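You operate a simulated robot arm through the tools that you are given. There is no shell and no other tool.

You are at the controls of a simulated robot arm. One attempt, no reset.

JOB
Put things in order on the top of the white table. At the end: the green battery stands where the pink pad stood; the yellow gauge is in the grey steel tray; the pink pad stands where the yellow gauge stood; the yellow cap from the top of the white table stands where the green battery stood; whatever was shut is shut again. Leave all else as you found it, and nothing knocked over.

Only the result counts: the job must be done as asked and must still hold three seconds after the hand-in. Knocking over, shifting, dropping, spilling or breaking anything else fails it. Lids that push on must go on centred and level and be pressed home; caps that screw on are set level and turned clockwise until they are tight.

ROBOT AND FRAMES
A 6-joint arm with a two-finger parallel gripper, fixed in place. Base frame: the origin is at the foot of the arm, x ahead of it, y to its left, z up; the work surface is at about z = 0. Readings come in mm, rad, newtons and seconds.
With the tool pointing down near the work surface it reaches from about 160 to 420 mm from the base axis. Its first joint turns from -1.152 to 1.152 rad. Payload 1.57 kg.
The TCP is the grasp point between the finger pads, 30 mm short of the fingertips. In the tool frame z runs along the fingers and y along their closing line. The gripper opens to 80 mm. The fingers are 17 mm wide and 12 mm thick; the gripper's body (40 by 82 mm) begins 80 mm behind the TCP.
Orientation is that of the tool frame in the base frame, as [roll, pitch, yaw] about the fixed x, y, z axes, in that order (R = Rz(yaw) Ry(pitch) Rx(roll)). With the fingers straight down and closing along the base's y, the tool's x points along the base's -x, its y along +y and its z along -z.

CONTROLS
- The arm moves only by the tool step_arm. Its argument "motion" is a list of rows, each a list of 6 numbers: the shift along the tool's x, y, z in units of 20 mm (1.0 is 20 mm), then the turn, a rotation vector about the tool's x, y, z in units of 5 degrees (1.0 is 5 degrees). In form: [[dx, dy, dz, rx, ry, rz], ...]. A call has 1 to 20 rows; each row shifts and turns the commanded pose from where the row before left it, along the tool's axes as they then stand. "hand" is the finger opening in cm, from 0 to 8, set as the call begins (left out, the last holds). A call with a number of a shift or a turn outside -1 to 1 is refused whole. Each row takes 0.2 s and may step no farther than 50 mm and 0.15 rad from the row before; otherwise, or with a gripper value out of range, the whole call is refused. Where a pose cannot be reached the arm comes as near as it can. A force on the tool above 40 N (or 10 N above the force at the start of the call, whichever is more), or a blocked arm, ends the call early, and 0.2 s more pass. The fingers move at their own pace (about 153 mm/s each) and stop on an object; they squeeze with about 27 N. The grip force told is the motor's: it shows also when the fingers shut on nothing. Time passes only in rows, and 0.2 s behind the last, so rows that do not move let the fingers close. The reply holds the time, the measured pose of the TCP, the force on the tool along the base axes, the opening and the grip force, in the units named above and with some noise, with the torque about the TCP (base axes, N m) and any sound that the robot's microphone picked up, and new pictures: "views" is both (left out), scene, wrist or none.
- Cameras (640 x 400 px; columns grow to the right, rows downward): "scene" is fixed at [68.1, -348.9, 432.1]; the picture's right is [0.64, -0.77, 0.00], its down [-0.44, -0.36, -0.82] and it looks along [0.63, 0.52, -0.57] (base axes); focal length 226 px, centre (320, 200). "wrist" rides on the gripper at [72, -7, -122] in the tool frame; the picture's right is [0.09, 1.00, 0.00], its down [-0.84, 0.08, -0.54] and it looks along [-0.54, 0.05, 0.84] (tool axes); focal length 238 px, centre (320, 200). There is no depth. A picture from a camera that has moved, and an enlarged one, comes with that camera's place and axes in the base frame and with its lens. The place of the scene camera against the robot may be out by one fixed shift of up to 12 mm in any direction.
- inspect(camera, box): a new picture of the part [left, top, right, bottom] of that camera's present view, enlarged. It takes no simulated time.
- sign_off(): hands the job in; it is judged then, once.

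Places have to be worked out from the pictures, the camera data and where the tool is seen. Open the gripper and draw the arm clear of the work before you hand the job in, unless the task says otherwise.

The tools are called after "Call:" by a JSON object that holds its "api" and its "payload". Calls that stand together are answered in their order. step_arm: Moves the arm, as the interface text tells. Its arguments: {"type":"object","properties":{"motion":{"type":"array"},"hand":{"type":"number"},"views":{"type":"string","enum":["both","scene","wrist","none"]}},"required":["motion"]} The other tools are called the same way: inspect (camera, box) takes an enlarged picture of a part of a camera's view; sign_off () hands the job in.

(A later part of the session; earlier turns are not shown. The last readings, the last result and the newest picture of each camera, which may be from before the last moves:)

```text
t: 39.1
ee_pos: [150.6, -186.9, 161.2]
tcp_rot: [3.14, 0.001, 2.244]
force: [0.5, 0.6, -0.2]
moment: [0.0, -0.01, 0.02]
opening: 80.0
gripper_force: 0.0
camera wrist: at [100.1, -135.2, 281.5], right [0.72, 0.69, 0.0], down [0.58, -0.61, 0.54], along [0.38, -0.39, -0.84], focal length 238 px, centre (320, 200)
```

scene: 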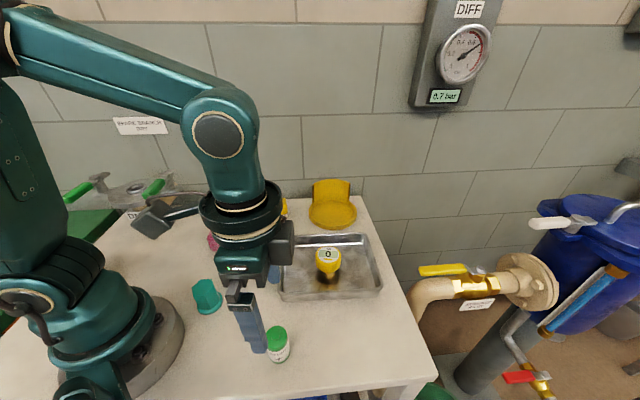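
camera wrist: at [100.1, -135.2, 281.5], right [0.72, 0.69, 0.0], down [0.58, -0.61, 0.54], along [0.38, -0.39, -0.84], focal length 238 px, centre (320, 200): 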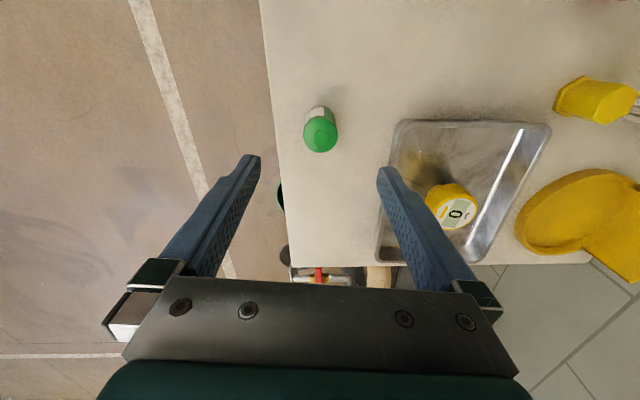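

Call:
{"api": "inspect", "payload": {"camera": "wrist", "box": [270, 80, 380, 170]}}

Call:
{"api": "inspect", "payload": {"camera": "scene", "box": [220, 290, 340, 390]}}

```text
4.44 times, centred on (325, 125) of wrist
camera zoom: at [100.1, -135.2, 281.5], right [0.72, 0.69, 0.0], down [0.58, -0.61, 0.54], along [0.38, -0.39, -0.84], focal length 1059 px, centre (298, 533)
```

zoom: 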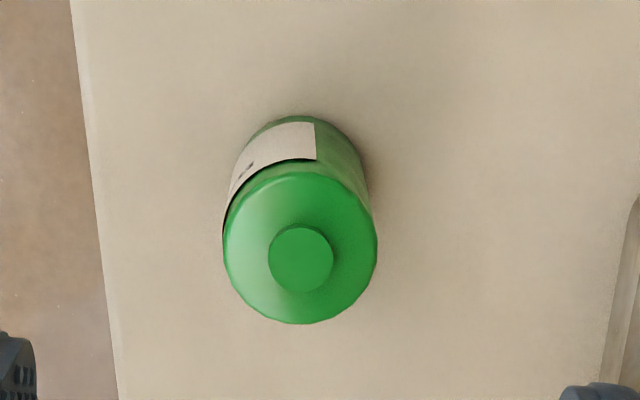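

```text
4.00 times, centred on (280, 340) of scene
camera zoom: at [68.1, -348.9, 432.1], right [0.64, -0.77, 0.0], down [-0.44, -0.36, -0.82], along [0.63, 0.52, -0.57], focal length 905 px, centre (480, -360)
```

zoom: 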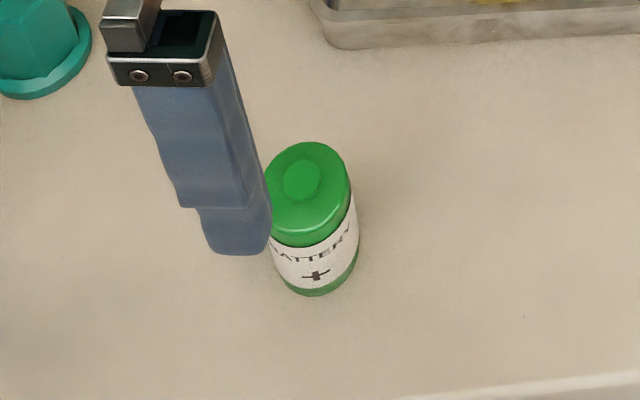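

The battery is about 60 mm tall and 32 mm across, at about (149, -186). I'll make a small correction and descend until the tips are just above its top.

Call:
{"api": "step_arm", "payload": {"motion": [[0.08, -0.02, 0.4, 0, 0, 0], [0, 0, 0.8, 0, 0, 0], [0, 0, 0.8, 0, 0, 0], [0, 0, 0.8, 0, 0, 0], [0, 0, 0.4, 0, 0, 0], [0, 0, 0, 0, 0, 0], [0, 0, 0, 0, 0, 0]], "views": "both"}}

```text
t: 40.7
ee_pos: [149.5, -185.7, 95.8]
tcp_rot: [3.139, -0.001, 2.243]
force: [-0.4, 0.4, -0.4]
moment: [0.02, -0.01, -0.01]
opening: 79.9
gripper_force: 0.1
camera wrist: at [99.3, -133.9, 216.4], right [0.72, 0.69, 0.0], down [0.58, -0.61, 0.54], along [0.38, -0.39, -0.84], focal length 238 px, centre (320, 200)
```

scene: 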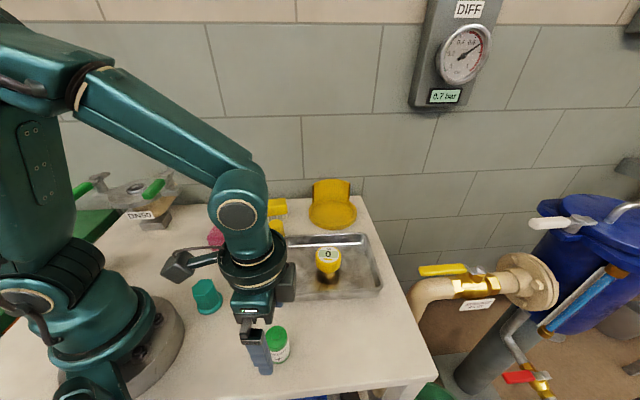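
wrist: 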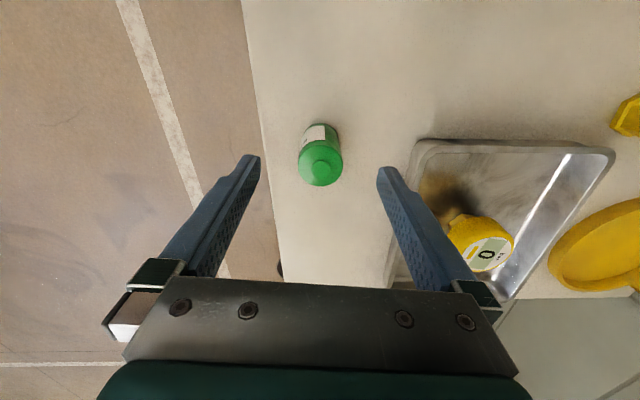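

The battery is centred between the fingers. I'll descend to z≈39.

Call:
{"api": "step_arm", "payload": {"motion": [[0.04, 0, 0.6, 0, 0, 0], [0, 0, 0.8, 0, 0, 0], [0, 0, 0.8, 0, 0, 0], [0, 0, 0.6, 0, 0, 0], [0, 0, 0, 0, 0, 0]], "views": "both"}}

```text
t: 41.9
ee_pos: [149.6, -184.8, 40.9]
tcp_rot: [3.14, 0.002, 2.242]
force: [0.3, 0.1, -0.2]
moment: [-0.02, 0.02, -0.04]
opening: 79.9
gripper_force: 0.1
camera wrist: at [98.2, -133.2, 160.8], right [0.72, 0.69, 0.0], down [0.58, -0.61, 0.54], along [0.38, -0.39, -0.84], focal length 238 px, centre (320, 200)
```

scene: 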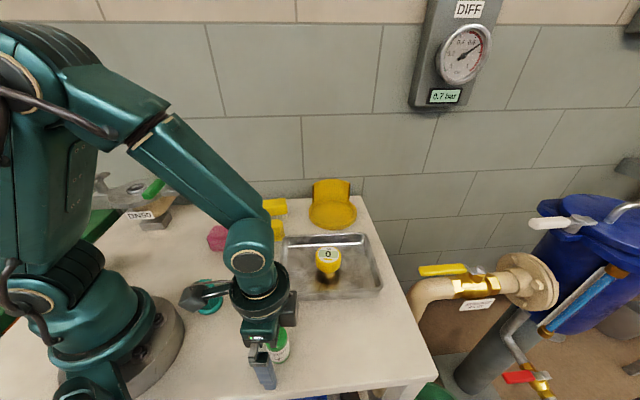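
wrist: 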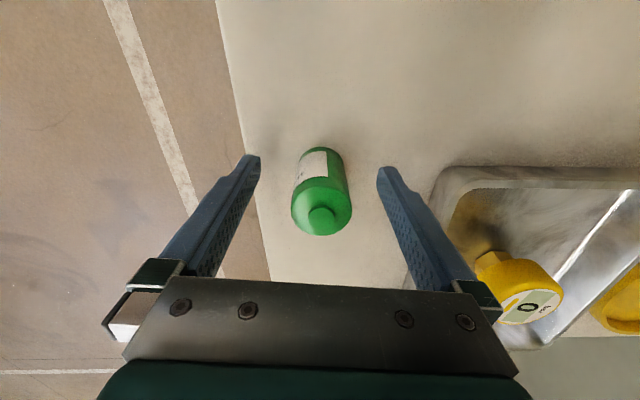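

The battery is centred at u≈321. I'll close on it.

Call:
{"api": "step_arm", "payload": {"motion": [[0, 0, 0, 0, 0, 0], [0, 0, 0, 0, 0, 0], [0, 0, 0, 0, 0, 0]], "hand": 1.5, "views": "wrist"}}

```text
t: 42.7
ee_pos: [147.9, -185.4, 41.1]
tcp_rot: [3.14, 0.002, 2.245]
force: [-0.1, 0.1, 0.2]
moment: [0.01, 0.04, 0.01]
opening: 32.6
gripper_force: 27.1
camera wrist: at [98.2, -133.2, 161.0], right [0.72, 0.69, 0.0], down [0.58, -0.61, 0.54], along [0.38, -0.39, -0.84], focal length 238 px, centre (320, 200)
```

wrist: 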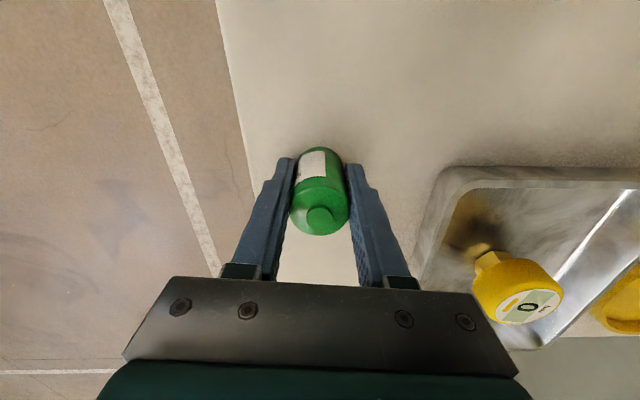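

It's gripped at 32.6 mm, so the battery stood at about (148.4, -185.3). I'll lift it 100 mm straight up.

Call:
{"api": "step_arm", "payload": {"motion": [[0, 0, -0.3, 0, 0, 0], [0, 0, -0.8, 0, 0, 0], [0, 0, -0.9, 0, 0, 0], [0, 0, -0.9, 0, 0, 0], [0, 0, -0.9, 0, 0, 0], [0, 0, -0.9, 0, 0, 0], [0, 0, -0.3, 0, 0, 0], [0, 0, 0, 0, 0, 0]], "views": "both"}}

```text
t: 44.5
ee_pos: [149.6, -186.5, 138.7]
tcp_rot: [3.141, 0.001, 2.242]
force: [-0.4, 0.4, -1.3]
moment: [-0.02, -0.02, 0.03]
opening: 32.5
gripper_force: 26.6
camera wrist: at [98.6, -133.9, 260.7], right [0.72, 0.69, 0.0], down [0.58, -0.61, 0.54], along [0.38, -0.39, -0.84], focal length 238 px, centre (320, 200)
```

scene: 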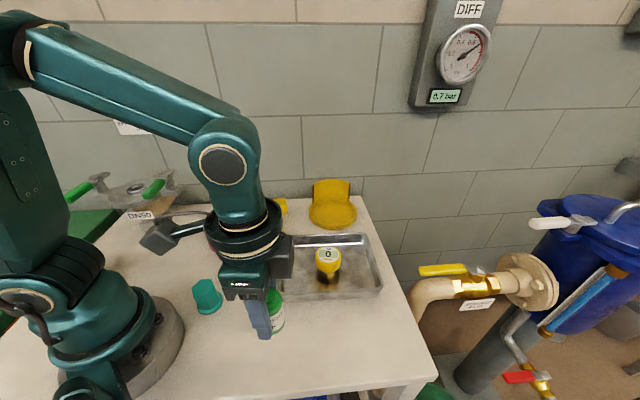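
wrist: 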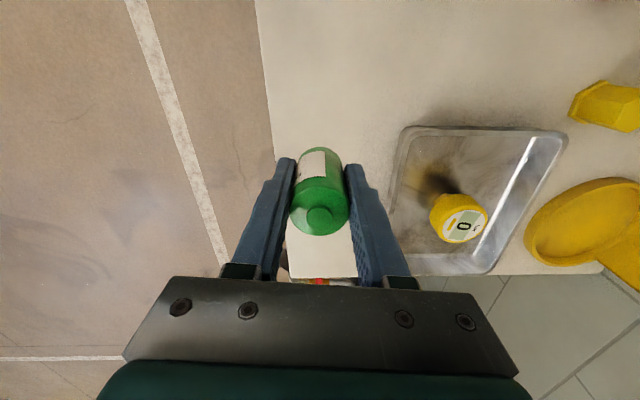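

The battery is held upright. I'll carry it across at z≈140 to above the pad's old place at (290.3, 192.2).

Call:
{"api": "step_arm", "payload": {"motion": [[0.3, 0.48, 0, 0, 0, 0], [0.576, 0.961, 0, 0, 0, 0], [0.576, 0.961, 0, 0, 0, 0], [0.576, 0.961, 0, 0, 0, 0], [0.576, 0.961, 0, 0, 0, 0], [0.576, 0.961, 0, 0, 0, 0], [0.576, 0.961, 0, 0, 0, 0], [0.576, 0.961, 0, 0, 0, 0], [0.576, 0.961, 0, 0, 0, 0], [0.576, 0.961, 0, 0, 0, 0], [0.576, 0.961, 0, 0, 0, 0], [0.576, 0.961, 0, 0, 0, 0], [0.576, 0.961, 0, 0, 0, 0], [0.576, 0.961, 0, 0, 0, 0], [0.576, 0.961, 0, 0, 0, 0], [0.576, 0.961, 0, 0, 0, 0], [0.576, 0.961, 0, 0, 0, 0], [0.576, 0.961, 0, 0, 0, 0], [0.276, 0.481, 0, 0, 0, 0], [0, 0, 0, 0, 0, 0]], "views": "both"}}

```text
t: 48.7
ee_pos: [291.5, 190.6, 140.9]
tcp_rot: [3.139, 0.0, 2.243]
force: [-1.1, 0.1, -1.3]
moment: [0.01, 0.0, -0.01]
opening: 32.5
gripper_force: 26.8
camera wrist: at [240.0, 242.5, 261.0], right [0.72, 0.69, 0.0], down [0.58, -0.61, 0.54], along [0.38, -0.39, -0.84], focal length 238 px, centre (320, 200)
```

scene: 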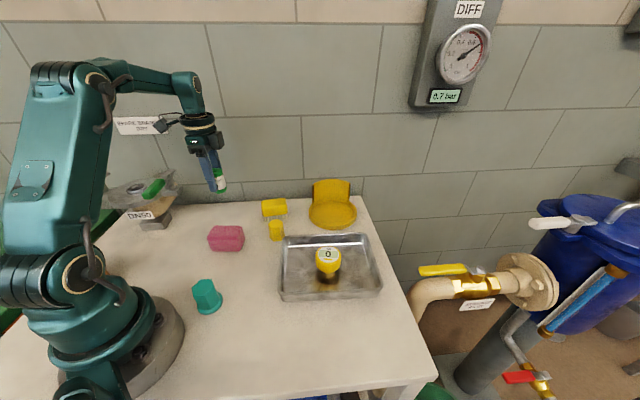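
wrist: 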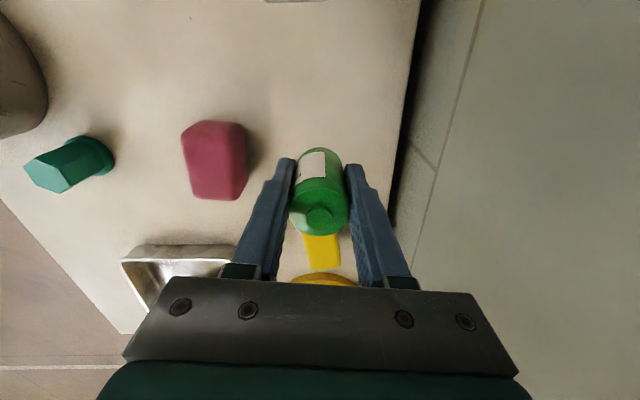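

I'm over the pad's old place, about 1.5 mm short. I'll trim that while lowering to just above the table.

Call:
{"api": "step_arm", "payload": {"motion": [[0.07, 0.03, 0.5, 0, 0, 0], [0, 0, 0.8, 0, 0, 0], [0, 0, 0.9, 0, 0, 0], [0, 0, 0.9, 0, 0, 0], [0, 0, 0.8, 0, 0, 0], [0, 0, 0.5, 0, 0, 0], [0, 0, 0.2, 0, 0, 0], [0, 0, 0.1, 0, 0, 0], [0, 0, 0, 0, 0, 0]], "views": "both"}}

```text
t: 50.7
ee_pos: [291.2, 192.0, 46.8]
tcp_rot: [3.14, 0.002, 2.244]
force: [0.2, -0.4, -0.6]
moment: [0.0, 0.02, 0.0]
opening: 32.7
gripper_force: 26.7
camera wrist: at [239.6, 244.0, 167.3], right [0.72, 0.69, 0.0], down [0.58, -0.61, 0.54], along [0.38, -0.39, -0.84], focal length 238 px, centre (320, 200)
```

scene: 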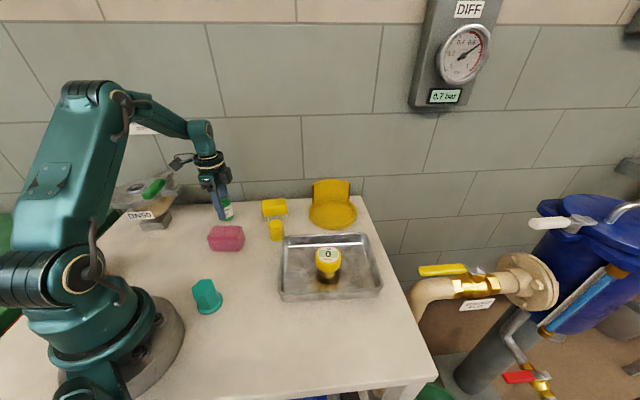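
wrist: 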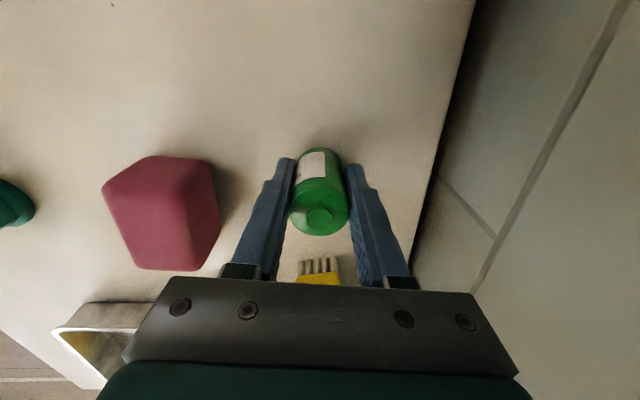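

It's aligned at (289.9, 192). Contact is expected at about z=40, so I'll creep down to z≈41.5.

Call:
{"api": "step_arm", "payload": {"motion": [[0, 0, 0.08, 0, 0, 0], [0, 0, 0.08, 0, 0, 0], [0, 0, 0.07, 0, 0, 0], [0, 0, 0, 0, 0, 0]], "views": "none"}}

```text
t: 51.7
ee_pos: [290.8, 193.3, 42.1]
tcp_rot: [3.138, 0.0, 2.244]
force: [0.5, 0.0, -1.5]
moment: [0.01, 0.03, -0.01]
opening: 32.5
gripper_force: 26.8
```

No contact yet, so I'll continue in sub-millimetre steps.

Call:
{"api": "step_arm", "payload": {"motion": [[0, 0, 0.03, 0, 0, 0], [0, 0, 0.03, 0, 0, 0], [0, 0, 0, 0, 0, 0]], "views": "none"}}

```text
t: 52.5
ee_pos: [290.0, 192.0, 40.0]
tcp_rot: [3.139, -0.001, 2.243]
force: [0.5, -0.3, -0.7]
moment: [0.02, 0.0, 0.0]
opening: 32.5
gripper_force: 26.9
```

Still free at z≈40. I'll go another 0.6 mm.

Call:
{"api": "step_arm", "payload": {"motion": [[0, 0, 0.03, 0, 0, 0], [0, 0, 0, 0, 0, 0]], "views": "wrist"}}

```text
t: 53.1
ee_pos: [291.2, 192.6, 40.1]
tcp_rot: [3.139, 0.003, 2.244]
force: [-0.6, -0.6, 1.9]
moment: [-0.06, 0.03, 0.01]
opening: 32.4
gripper_force: 27.4
camera wrist: at [239.6, 244.5, 161.0], right [0.72, 0.69, 0.0], down [0.58, -0.61, 0.54], along [0.38, -0.39, -0.84], focal length 238 px, centre (320, 200)
```

wrist: 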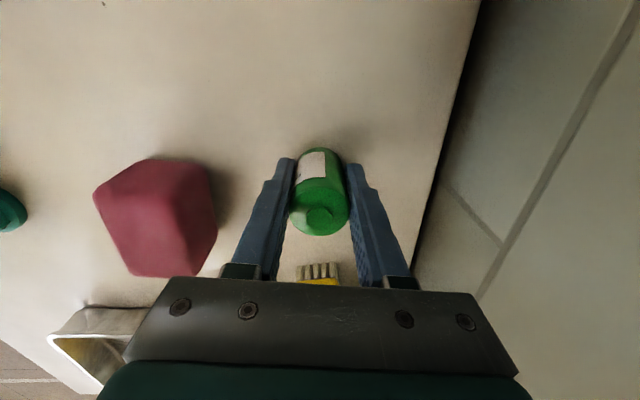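

Light contact of about 3 N, at the same height as when I gripped it. I'll open to 6 cm to release the battery.

Call:
{"api": "step_arm", "payload": {"motion": [[0, 0, 0, 0, 0, 0], [0, 0, 0, 0, 0, 0]], "hand": 6, "views": "both"}}

```text
t: 53.7
ee_pos: [290.4, 193.0, 40.5]
tcp_rot: [3.139, -0.002, 2.243]
force: [0.4, 0.9, -0.1]
moment: [0.03, -0.02, 0.0]
opening: 60.0
gripper_force: 0.0
camera wrist: at [239.5, 244.5, 160.8], right [0.72, 0.69, 0.0], down [0.58, -0.61, 0.54], along [0.38, -0.39, -0.84], focal length 238 px, centre (320, 200)
```

scene: 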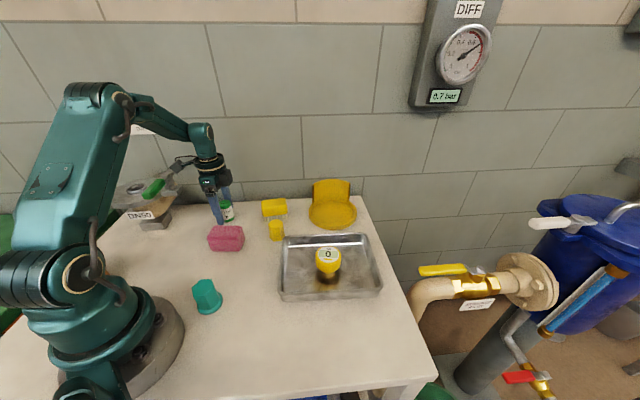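
wrist: 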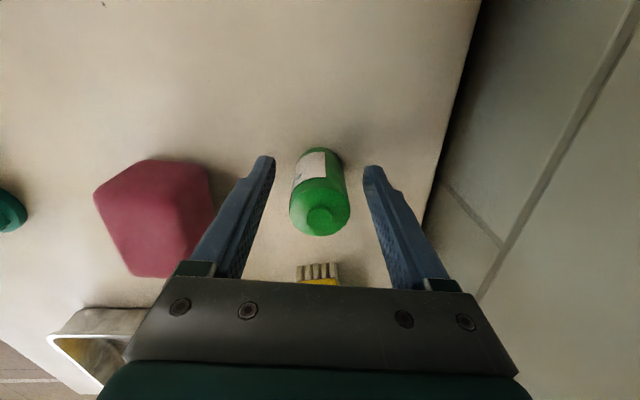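

The battery stands free and upright. I'll rise straight up, well clear of its 60 mm height.

Call:
{"api": "step_arm", "payload": {"motion": [[0, 0, -0.4, 0, 0, 0], [0, 0, -0.8, 0, 0, 0], [0, 0, -0.9, 0, 0, 0], [0, 0, -0.9, 0, 0, 0], [0, 0, -0.9, 0, 0, 0], [0, 0, -0.9, 0, 0, 0], [0, 0, -0.8, 0, 0, 0], [0, 0, -0.4, 0, 0, 0], [0, 0, 0, 0, 0, 0]], "views": "both"}}

```text
t: 55.7
ee_pos: [289.9, 192.9, 161.2]
tcp_rot: [3.139, -0.001, 2.244]
force: [0.0, 0.0, 0.5]
moment: [0.01, -0.02, 0.01]
opening: 60.0
gripper_force: 0.1
camera wrist: at [239.7, 244.7, 281.2], right [0.72, 0.69, 0.0], down [0.58, -0.61, 0.54], along [0.38, -0.39, -0.84], focal length 238 px, centre (320, 200)
```

scene: 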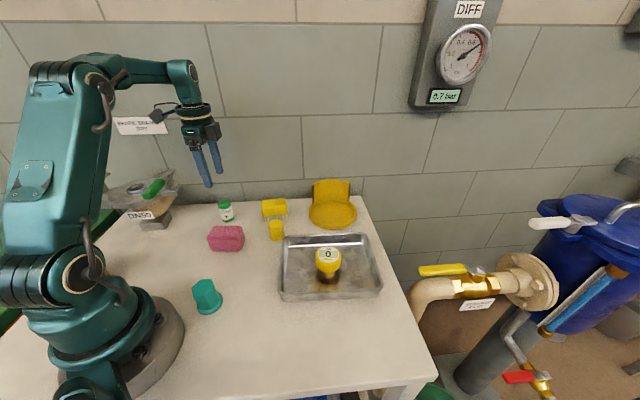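
wrist: 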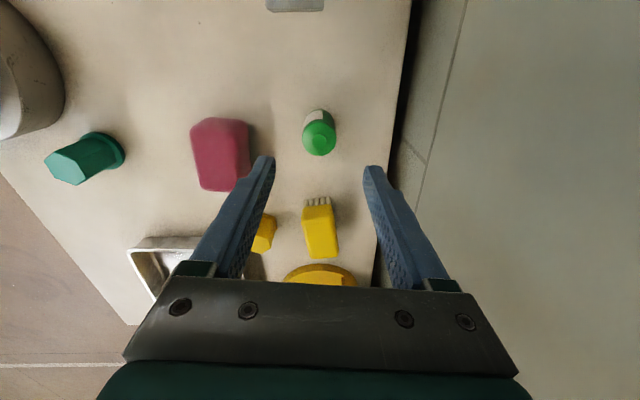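

The battery stands in the pad's old place, with everything else undisturbed. Next I'll go above the yellow hex cap, near (336, 25).

Call:
{"api": "step_arm", "payload": {"motion": [[-0.5, -0.2, 0, 0, 0, 0], [-0.88, -0.385, 0, 0, 0, 0], [-0.88, -0.385, 0, 0, 0, 0], [-0.88, -0.385, 0, 0, 0, 0], [-0.88, -0.385, 0, 0, 0, 0], [-0.88, -0.385, 0, 0, 0, 0], [-0.88, -0.385, 0, 0, 0, 0], [-0.88, -0.385, 0, 0, 0, 0], [-0.88, -0.385, 0, 0, 0, 0], [-0.4, -0.18, 0, 0, 0, 0], [0, 0, 0, 0, 0, 0]], "hand": 7, "views": "both"}}

```text
t: 58.1
ee_pos: [334.8, 24.5, 159.7]
tcp_rot: [3.14, 0.001, 2.246]
force: [0.2, 0.5, 0.9]
moment: [0.02, -0.02, -0.01]
opening: 69.8
gripper_force: 0.1
camera wrist: at [284.1, 77.3, 281.1], right [0.72, 0.69, 0.0], down [0.58, -0.61, 0.54], along [0.38, -0.39, -0.84], focal length 238 px, centre (320, 200)
```

scene: 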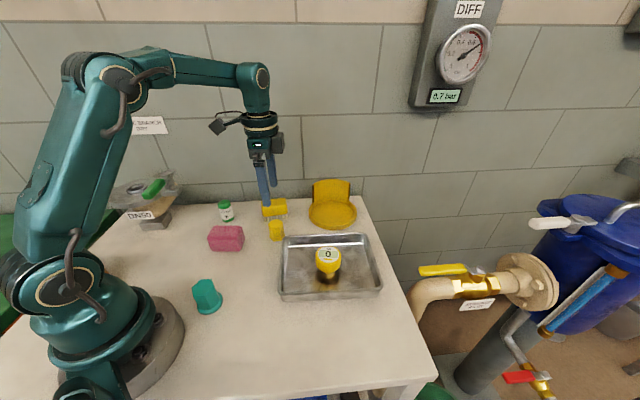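
wrist: 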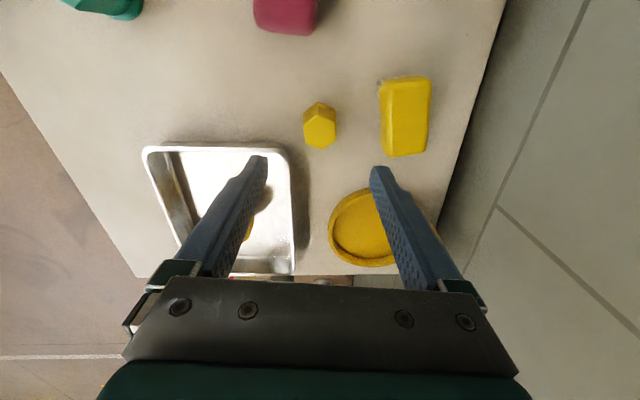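

Call:
{"api": "inspect", "payload": {"camera": "wrist", "box": [260, 60, 440, 172]}}

Call:
{"api": "inspect", "payload": {"camera": "scene", "box": [240, 180, 330, 250]}}

```text
3.56 times, centred on (350, 116) of wrist
camera zoom: at [284.1, 77.3, 281.1], right [0.72, 0.69, 0.0], down [0.58, -0.61, 0.54], along [0.38, -0.39, -0.84], focal length 848 px, centre (213, 499)
```

zoom: 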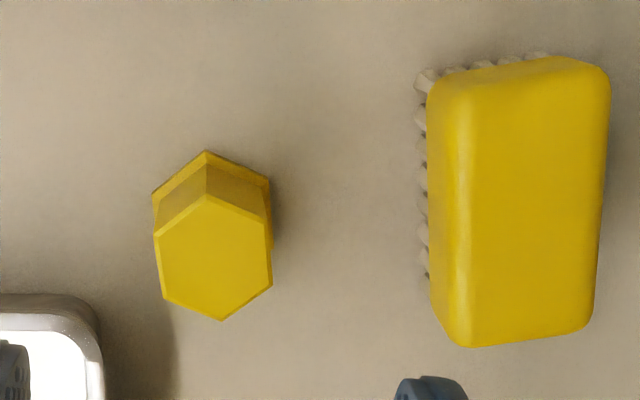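

```text
5.71 times, centred on (285, 215) of scene
camera zoom: at [68.1, -348.9, 432.1], right [0.64, -0.77, 0.0], down [-0.44, -0.36, -0.82], along [0.63, 0.52, -0.57], focal length 1293 px, centre (520, 114)
```

zoom: 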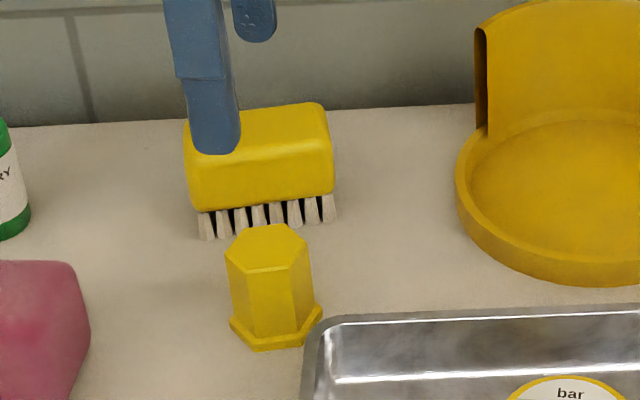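

The hex cap is about 32 mm across flats and 40 mm tall, at about (335.5, 24), with one flat pair facing -11° from base x. Closing along that pair keeps the fingers well clear of the tray corner and the brush, so I'll rotate the tool about 49° to match.

Call:
{"api": "step_arm", "payload": {"motion": [[0, 0, 0, 0, 0, 0.9], [0, 0, 0, 0, 0, 0.99], [0, 0, 0, 0, 0, 0.99], [0, 0, 0, 0, 0, 0.99], [0, 0, 0, 0, 0, 0.99], [0, 0, 0, 0, 0, 0.99], [0, 0, 0, 0, 0, 0.99], [0, 0, 0, 0, 0, 0.99], [0, 0, 0, 0, 0, 0.99], [0, 0, 0, 0, 0, 0.99], [0, 0, 0, 0, 0, 0], [0, 0, 0, 0, 0, 0]], "views": "both"}}

```text
t: 60.7
ee_pos: [334.4, 25.7, 159.6]
tcp_rot: [3.14, -0.002, 1.388]
force: [0.2, -0.1, 0.5]
moment: [0.01, -0.01, -0.01]
opening: 70.1
gripper_force: 0.2
camera wrist: at [340.6, 97.2, 281.1], right [1.0, -0.09, 0.0], down [-0.08, -0.84, 0.54], along [-0.05, -0.54, -0.84], focal length 238 px, centre (320, 200)
```

scene: 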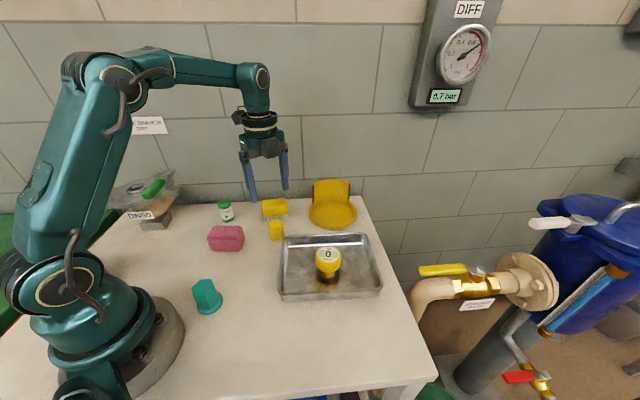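
wrist: 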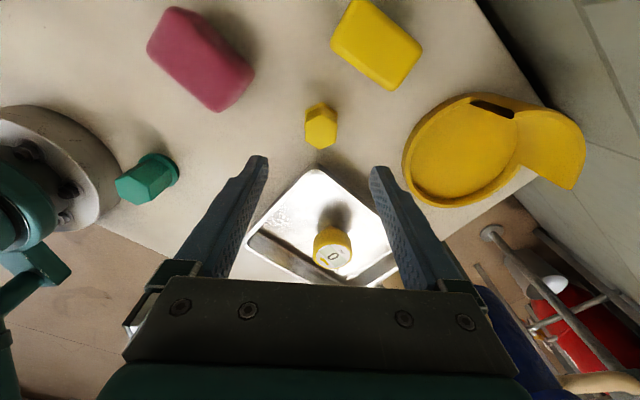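

Call:
{"api": "inspect", "payload": {"camera": "wrist", "box": [270, 80, 380, 180]}}

```text
4.00 times, centred on (325, 130) of wrist
camera zoom: at [340.6, 97.2, 281.1], right [1.0, -0.09, 0.0], down [-0.08, -0.84, 0.54], along [-0.05, -0.54, -0.84], focal length 953 px, centre (300, 480)
```

zoom: 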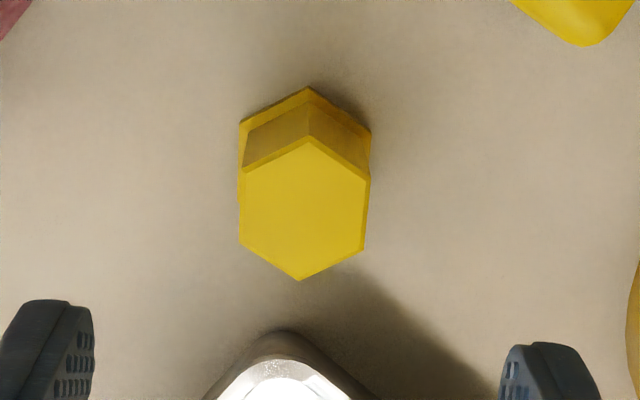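

The cap lines up with the fingers within 1 mm. I'll shift slightly and descend partway.

Call:
{"api": "step_arm", "payload": {"motion": [[-0.05, 0.02, 0.4, 0, 0, 0], [0, 0, 0.8, 0, 0, 0], [0, 0, 0.9, 0, 0, 0], [0, 0, 0.9, 0, 0, 0], [0, 0, 0.6, 0, 0, 0], [0, 0, 0, 0, 0, 0], [0, 0, 0, 0, 0, 0]], "views": "both"}}

```text
t: 62.3
ee_pos: [334.5, 24.0, 88.6]
tcp_rot: [3.14, 0.0, 1.387]
force: [-0.4, 0.1, -0.2]
moment: [0.03, -0.02, -0.04]
opening: 69.8
gripper_force: 0.1
camera wrist: at [340.6, 94.8, 209.0], right [1.0, -0.09, 0.0], down [-0.08, -0.84, 0.54], along [-0.05, -0.54, -0.84], focal length 238 px, centre (320, 200)
```

scene: 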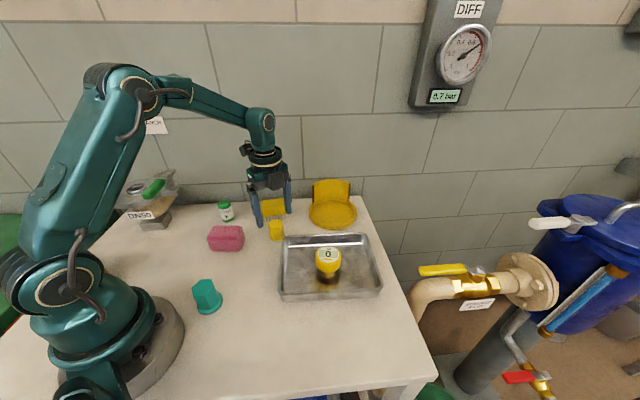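
wrist: 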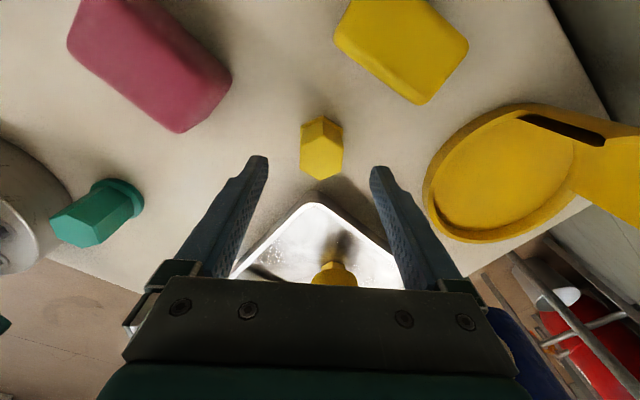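

I'll enlarge the view to measure the cap's centre precisely before the final descent.

Call:
{"api": "inspect", "payload": {"camera": "wrist", "box": [260, 100, 390, 200]}}

Call:
{"api": "inspect", "payload": {"camera": "scene", "box": [230, 180, 330, 260]}}

```text
4.00 times, centred on (325, 150) of wrist
camera zoom: at [340.6, 94.8, 209.0], right [1.0, -0.09, 0.0], down [-0.08, -0.84, 0.54], along [-0.05, -0.54, -0.84], focal length 953 px, centre (300, 400)
```

zoom: 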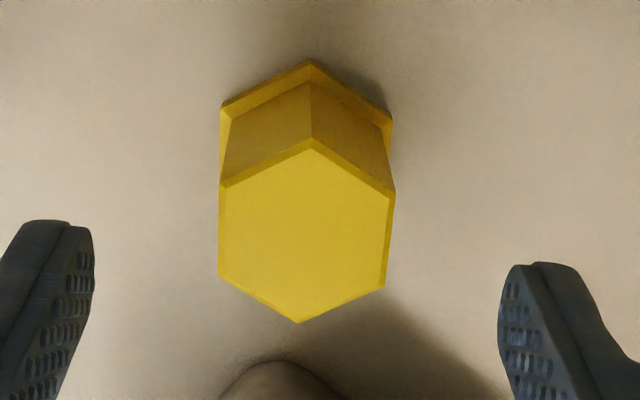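

```text
5.00 times, centred on (280, 220) of scene
camera zoom: at [68.1, -348.9, 432.1], right [0.64, -0.77, 0.0], down [-0.44, -0.36, -0.82], along [0.63, 0.52, -0.57], focal length 1132 px, centre (520, 100)
```

zoom: 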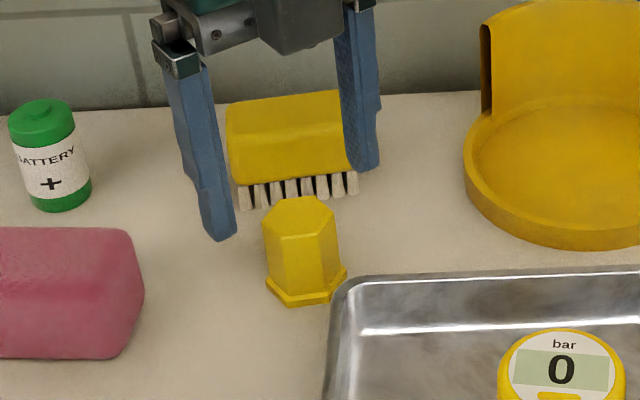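

The cap's centre is within about 1 mm of the TCP axis and the fingers are clear of everything. I'll descend to z≈42.5, so the tips stay above the flange.

Call:
{"api": "step_arm", "payload": {"motion": [[0.01, 0.02, 0.7, 0, 0, 0], [0, 0, 0.7, 0, 0, 0], [0, 0, 0.6, 0, 0, 0], [0, 0, 0.28, 0, 0, 0], [0, 0, 0, 0, 0, 0], [0, 0, 0, 0, 0, 0]], "hand": 6, "views": "both"}}

```text
t: 63.7
ee_pos: [334.4, 24.4, 41.7]
tcp_rot: [3.14, -0.001, 1.386]
force: [-0.5, -0.4, -0.2]
moment: [-0.03, 0.0, -0.03]
opening: 59.9
gripper_force: 0.0
camera wrist: at [340.7, 95.8, 163.6], right [1.0, -0.09, 0.0], down [-0.08, -0.84, 0.54], along [-0.05, -0.54, -0.84], focal length 238 px, centre (320, 200)
```

scene: 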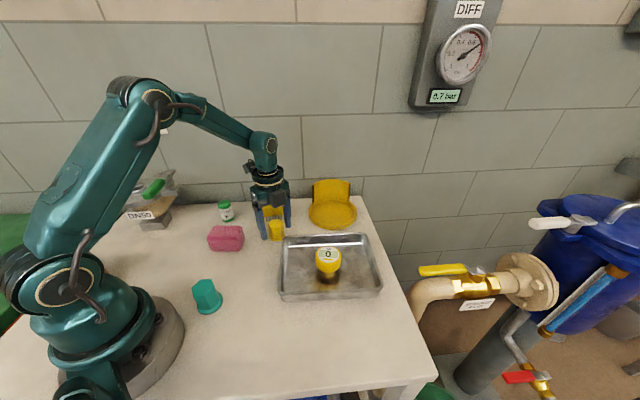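
wrist: 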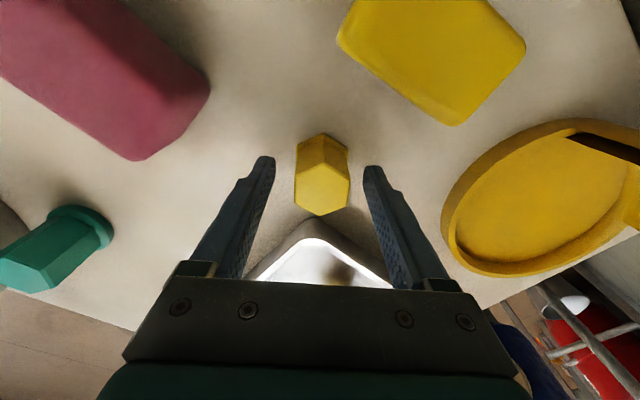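

I'll check the finger tips against the flange and the tray corner before closing.

Call:
{"api": "inspect", "payload": {"camera": "scene", "box": [235, 190, 325, 260]}}

Call:
{"api": "inspect", "payload": {"camera": "wrist", "box": [230, 110, 410, 280]}}

```text
5.71 times, centred on (280, 225) of scene
camera zoom: at [68.1, -348.9, 432.1], right [0.64, -0.77, 0.0], down [-0.44, -0.36, -0.82], along [0.63, 0.52, -0.57], focal length 1293 px, centre (549, 57)
```

zoom: 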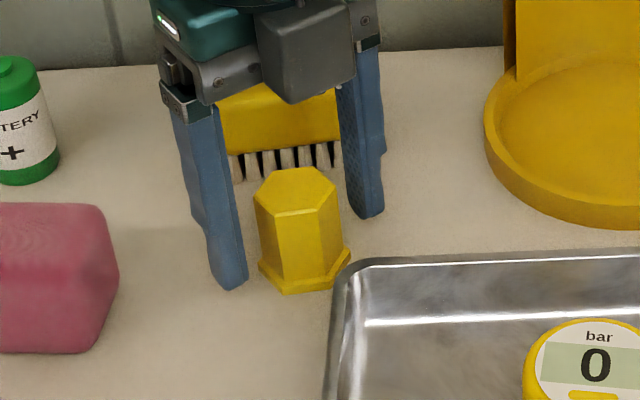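

```text
2.35 times, centred on (320, 195) of wrist
camera zoom: at [340.7, 95.8, 163.6], right [1.0, -0.09, 0.0], down [-0.08, -0.84, 0.54], along [-0.05, -0.54, -0.84], focal length 561 px, centre (320, 212)
```

zoom: 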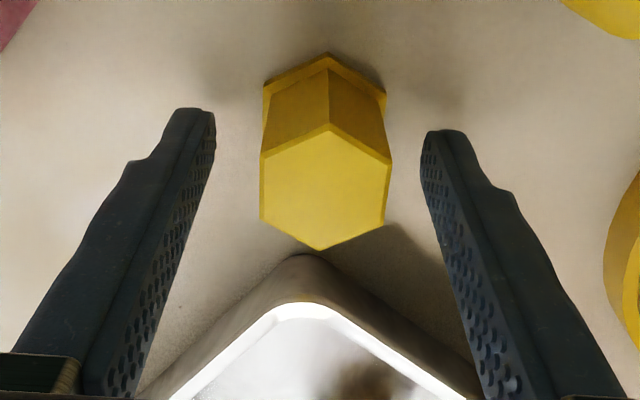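

The tips are above the flange with clear space all round. I'll close on the hex flats.

Call:
{"api": "step_arm", "payload": {"motion": [[0, 0, 0, 0, 0, 0], [0, 0, 0, 0, 0, 0], [0, 0, 0, 0, 0, 0]], "hand": 1.5, "views": "both"}}

```text
t: 64.5
ee_pos: [333.9, 24.4, 42.6]
tcp_rot: [3.14, -0.001, 1.388]
force: [0.4, -0.9, 0.2]
moment: [0.02, 0.0, 0.02]
opening: 35.9
gripper_force: 26.9
camera wrist: at [340.8, 95.8, 163.7], right [1.0, -0.09, 0.0], down [-0.08, -0.84, 0.54], along [-0.05, -0.54, -0.84], focal length 238 px, centre (320, 200)
```

scene: 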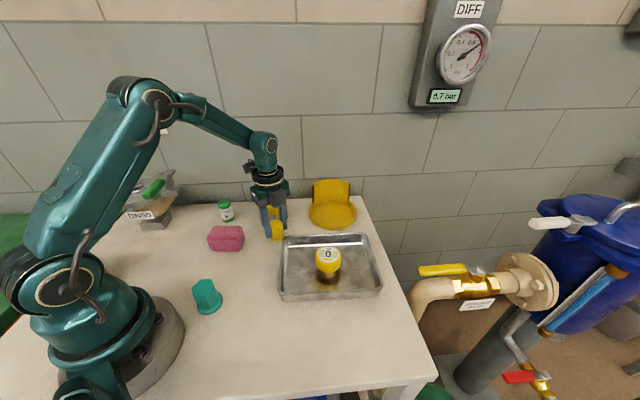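
wrist: 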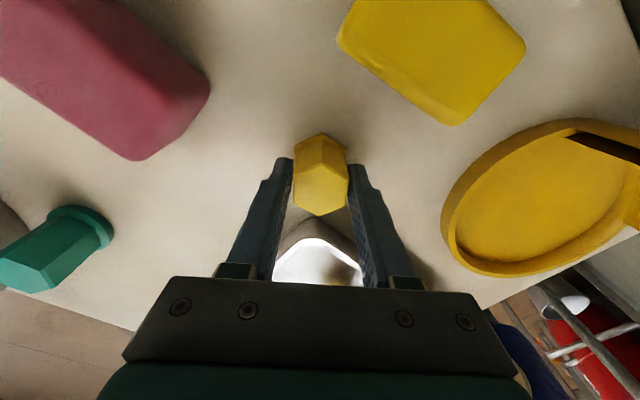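

It's gripped at 35.9 mm, a bit more than I expected. I'll check how the fingers sit on the hex before lifting.

Call:
{"api": "inspect", "payload": {"camera": "wrist", "box": [250, 110, 390, 230]}}

Call:
{"api": "inspect", "payload": {"camera": "scene", "box": [245, 190, 315, 250]}}

```text
3.33 times, centred on (320, 170) of wrist
camera zoom: at [340.8, 95.8, 163.7], right [1.0, -0.09, 0.0], down [-0.08, -0.84, 0.54], along [-0.05, -0.54, -0.84], focal length 794 px, centre (320, 300)
```

zoom: 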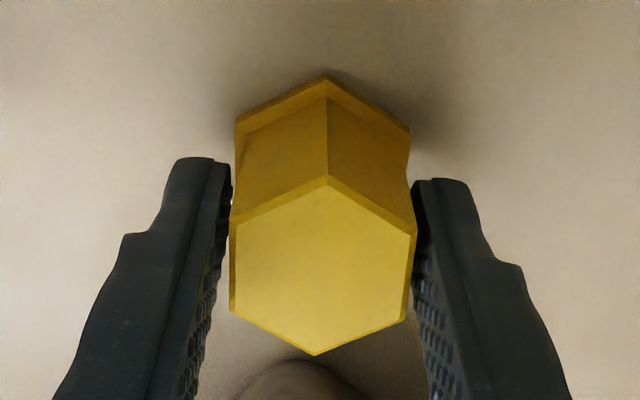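

```text
6.67 times, centred on (280, 220) of scene
camera zoom: at [68.1, -348.9, 432.1], right [0.64, -0.77, 0.0], down [-0.44, -0.36, -0.82], along [0.63, 0.52, -0.57], focal length 1509 px, centre (587, 67)
```

zoom: 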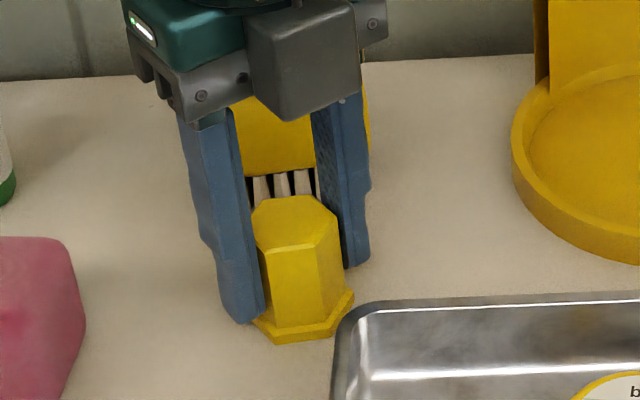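

The 35.9 mm opening matches the flange (about 36.6 mm) rather than the body (about 32 mm), so the tips are probably pinching the flange edge. I'll open, rise 5 mm and regrip on the hex body.

Call:
{"api": "step_arm", "payload": {"motion": [[0, 0, 0, 0, 0, 0], [0, 0, -0.25, 0, 0, 0], [0, 0, 0, 0, 0, 0]], "hand": 5.2, "views": "wrist"}}

Call:
{"api": "step_arm", "payload": {"motion": [[0, 0, 0, 0, 0, 0], [0, 0, 0, 0, 0, 0], [0, 0, 0, 0, 0, 0]], "hand": 1.5, "views": "both"}}

```text
t: 65.3
ee_pos: [334.6, 24.2, 48.1]
tcp_rot: [3.14, -0.002, 1.388]
force: [0.1, 0.1, -0.1]
moment: [0.0, -0.02, -0.01]
opening: 51.9
gripper_force: 0.0
camera wrist: at [341.1, 96.2, 169.3], right [1.0, -0.09, 0.0], down [-0.08, -0.84, 0.54], along [-0.05, -0.54, -0.84], focal length 238 px, centre (320, 200)
```

wrist: 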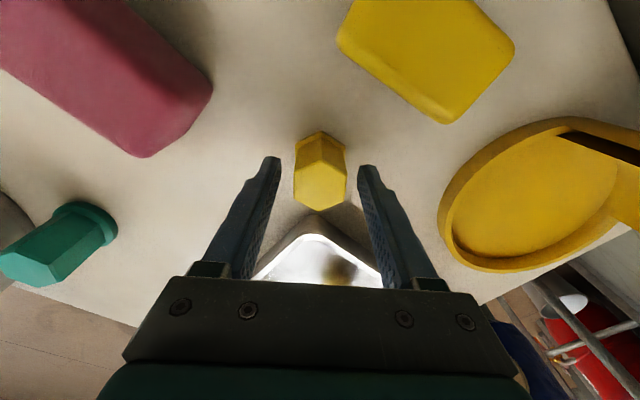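

```text
t: 66.1
ee_pos: [334.1, 23.5, 49.1]
tcp_rot: [3.14, -0.001, 1.388]
force: [-0.5, 0.0, -0.3]
moment: [0.04, 0.01, 0.01]
opening: 35.8
gripper_force: 26.9
camera wrist: at [341.0, 96.2, 169.1], right [1.0, -0.09, 0.0], down [-0.08, -0.84, 0.54], along [-0.05, -0.54, -0.84], focal length 238 px, centre (320, 200)
```

scene: 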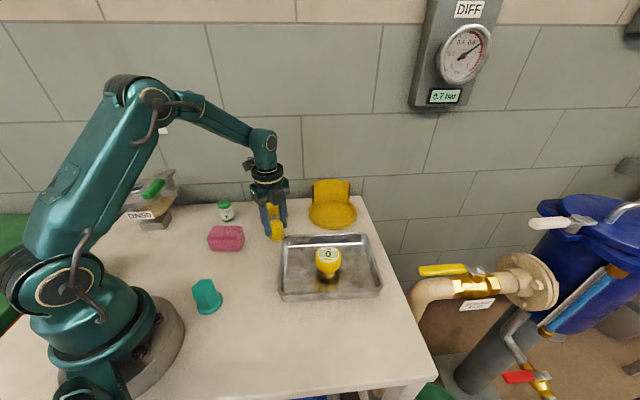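
wrist: 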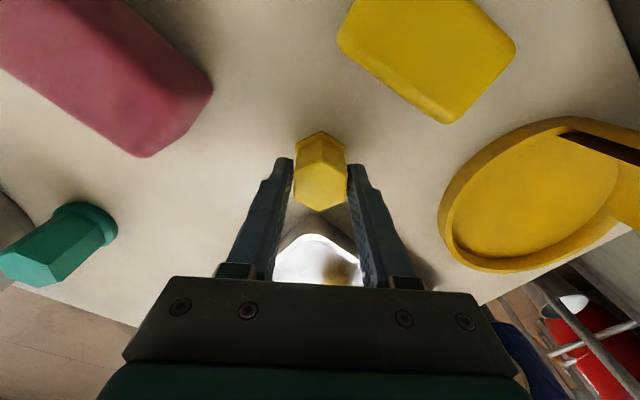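

The opening is the same 36 mm higher up, so that is simply the body's width, and the grip on the body is sound. I'll lift straight up.

Call:
{"api": "step_arm", "payload": {"motion": [[0, 0, -0.3, 0, 0, 0], [0, 0, -0.7, 0, 0, 0], [0, 0, -0.9, 0, 0, 0], [0, 0, -0.9, 0, 0, 0], [0, 0, -0.9, 0, 0, 0], [0, 0, -0.6, 0, 0, 0], [0, 0, 0, 0, 0, 0]], "views": "both"}}

```text
t: 67.7
ee_pos: [336.8, 26.2, 133.0]
tcp_rot: [3.14, -0.001, 1.388]
force: [-0.1, 0.2, 0.0]
moment: [-0.01, 0.0, 0.01]
opening: 35.7
gripper_force: 26.9
camera wrist: at [342.0, 96.9, 253.9], right [1.0, -0.09, 0.0], down [-0.08, -0.84, 0.54], along [-0.05, -0.54, -0.84], focal length 238 px, centre (320, 200)
```

scene: 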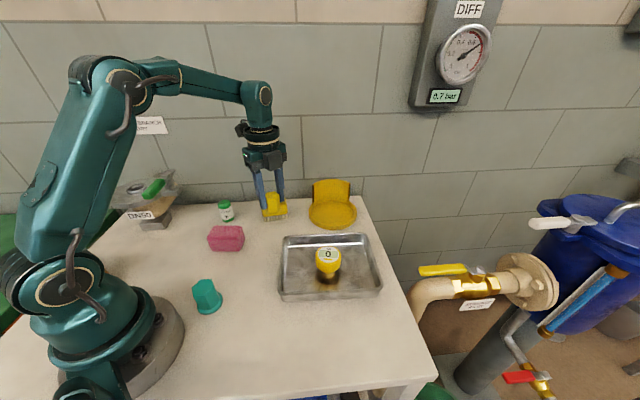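
wrist: 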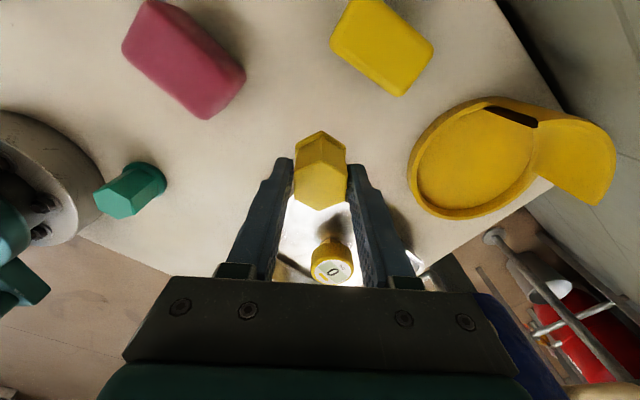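

The cap is up cleanly. I'll carry it to above the battery's old place at (148.4, -185.3).

Call:
{"api": "step_arm", "payload": {"motion": [[-0.46, -0.28, 0, 0, 0, 0], [-0.925, -0.5615, 0, 0, 0, 0], [-0.925, -0.5615, 0, 0, 0, 0], [-0.925, -0.5615, 0, 0, 0, 0], [-0.925, -0.5615, 0, 0, 0, 0], [-0.925, -0.5615, 0, 0, 0, 0], [-0.925, -0.5615, 0, 0, 0, 0], [-0.925, -0.5615, 0, 0, 0, 0], [-0.925, -0.5615, 0, 0, 0, 0], [-0.925, -0.5615, 0, 0, 0, 0], [-0.925, -0.5615, 0, 0, 0, 0], [-0.925, -0.5615, 0, 0, 0, 0], [-0.925, -0.5615, 0, 0, 0, 0], [-0.47, -0.28, 0, 0, 0, 0], [0, 0, 0, 0, 0, 0], [0, 0, 0, 0, 0, 0]], "views": "both"}}

```text
t: 71.1
ee_pos: [148.5, -184.6, 131.3]
tcp_rot: [3.14, -0.002, 1.39]
force: [0.2, 0.5, -0.5]
moment: [0.04, -0.03, 0.03]
opening: 35.8
gripper_force: 27.3
camera wrist: at [153.8, -112.7, 253.2], right [1.0, -0.09, 0.0], down [-0.08, -0.84, 0.54], along [-0.05, -0.54, -0.84], focal length 238 px, centre (320, 200)
```

scene: 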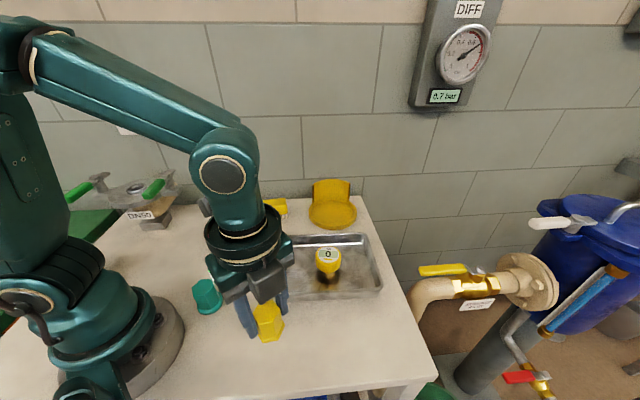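
wrist: 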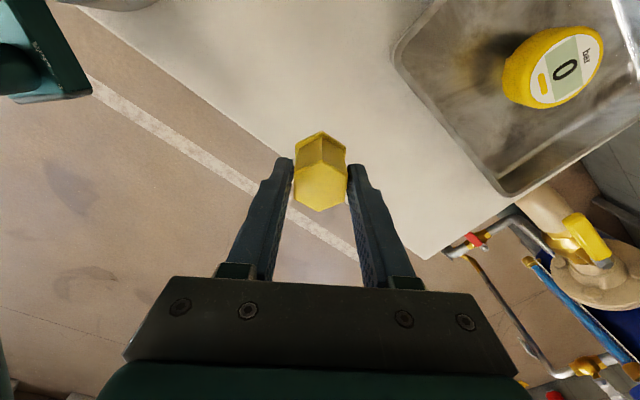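

I'm within 1 mm of the battery's old spot. I'll lower about 78 mm to just above the table.

Call:
{"api": "step_arm", "payload": {"motion": [[-0.02, 0.04, 0.5, 0, 0, 0], [0, 0, 0.8, 0, 0, 0], [0, 0, 0.9, 0, 0, 0], [0, 0, 0.8, 0, 0, 0], [0, 0, 0.5, 0, 0, 0], [0, 0, 0.3, 0, 0, 0], [0, 0, 0.1, 0, 0, 0], [0, 0, 0, 0, 0, 0]], "views": "both"}}

```text
t: 72.9
ee_pos: [149.6, -187.2, 56.0]
tcp_rot: [3.14, -0.003, 1.388]
force: [-0.2, 0.3, 0.4]
moment: [-0.01, 0.03, 0.01]
opening: 35.7
gripper_force: 26.3
camera wrist: at [155.7, -114.9, 176.8], right [1.0, -0.09, 0.0], down [-0.08, -0.84, 0.54], along [-0.05, -0.54, -0.84], focal length 238 px, centre (320, 200)
```

scene: 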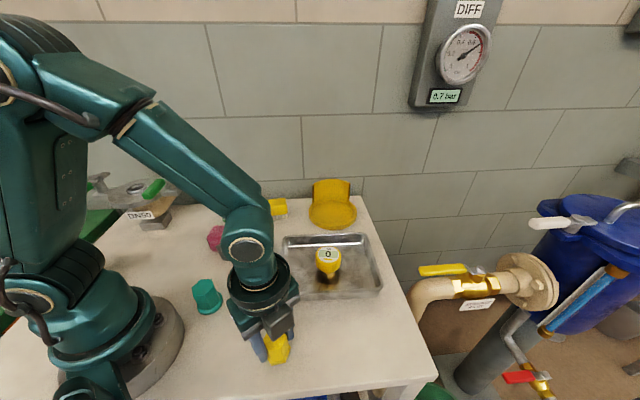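
wrist: 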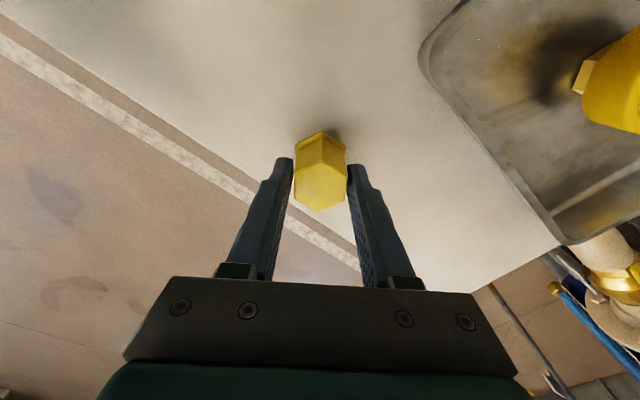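

There are about 7–8 mm left to contact. I'll creep 6 mm with a small lateral trim.

Call:
{"api": "step_arm", "payload": {"motion": [[0.04, -0.04, 0.1, 0, 0, 0], [0, 0, 0.1, 0, 0, 0], [0, 0, 0.1, 0, 0, 0], [0, 0, 0, 0, 0, 0]], "views": "wrist"}}

```text
t: 73.9
ee_pos: [149.4, -186.5, 48.9]
tcp_rot: [3.139, -0.002, 1.388]
force: [-0.5, -1.4, 0.6]
moment: [0.01, -0.01, -0.01]
opening: 36.0
gripper_force: 27.0
camera wrist: at [154.9, -113.6, 169.9], right [1.0, -0.09, 0.0], down [-0.08, -0.84, 0.54], along [-0.05, -0.54, -0.84], focal length 238 px, centre (320, 200)
```

wrist: 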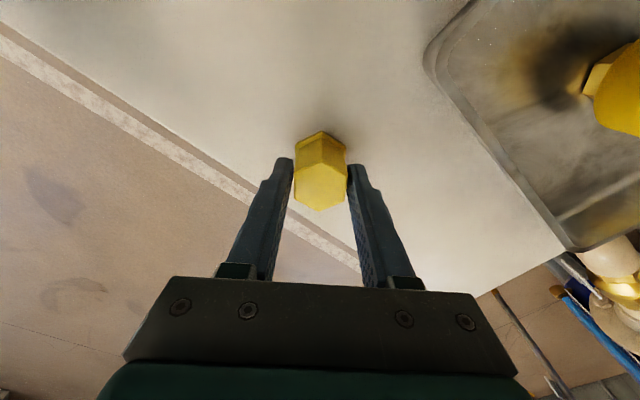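

The position reads (148.7, -185.7) and there are about 0.8 mm left. I'll continue in 0.5 mm steps.

Call:
{"api": "step_arm", "payload": {"motion": [[0, 0, 0.025, 0, 0, 0], [0, 0, 0.025, 0, 0, 0], [0, 0, 0, 0, 0, 0]], "views": "none"}}

```text
t: 74.7
ee_pos: [148.4, -184.7, 48.0]
tcp_rot: [3.141, -0.003, 1.388]
force: [0.0, 0.8, 2.0]
moment: [0.01, 0.05, 0.02]
opening: 35.6
gripper_force: 27.1
```

There's a first hint of contact at 2 N. I'll go one more 0.4 mm step to confirm it's seated.

Call:
{"api": "step_arm", "payload": {"motion": [[0, 0, 0.02, 0, 0, 0], [0, 0, 0, 0, 0, 0]], "views": "none"}}

```text
t: 75.3
ee_pos: [148.5, -184.5, 47.7]
tcp_rot: [3.14, -0.002, 1.388]
force: [-0.5, 7.8, 23.6]
moment: [0.4, 0.05, -0.03]
opening: 35.7
gripper_force: 26.9
```

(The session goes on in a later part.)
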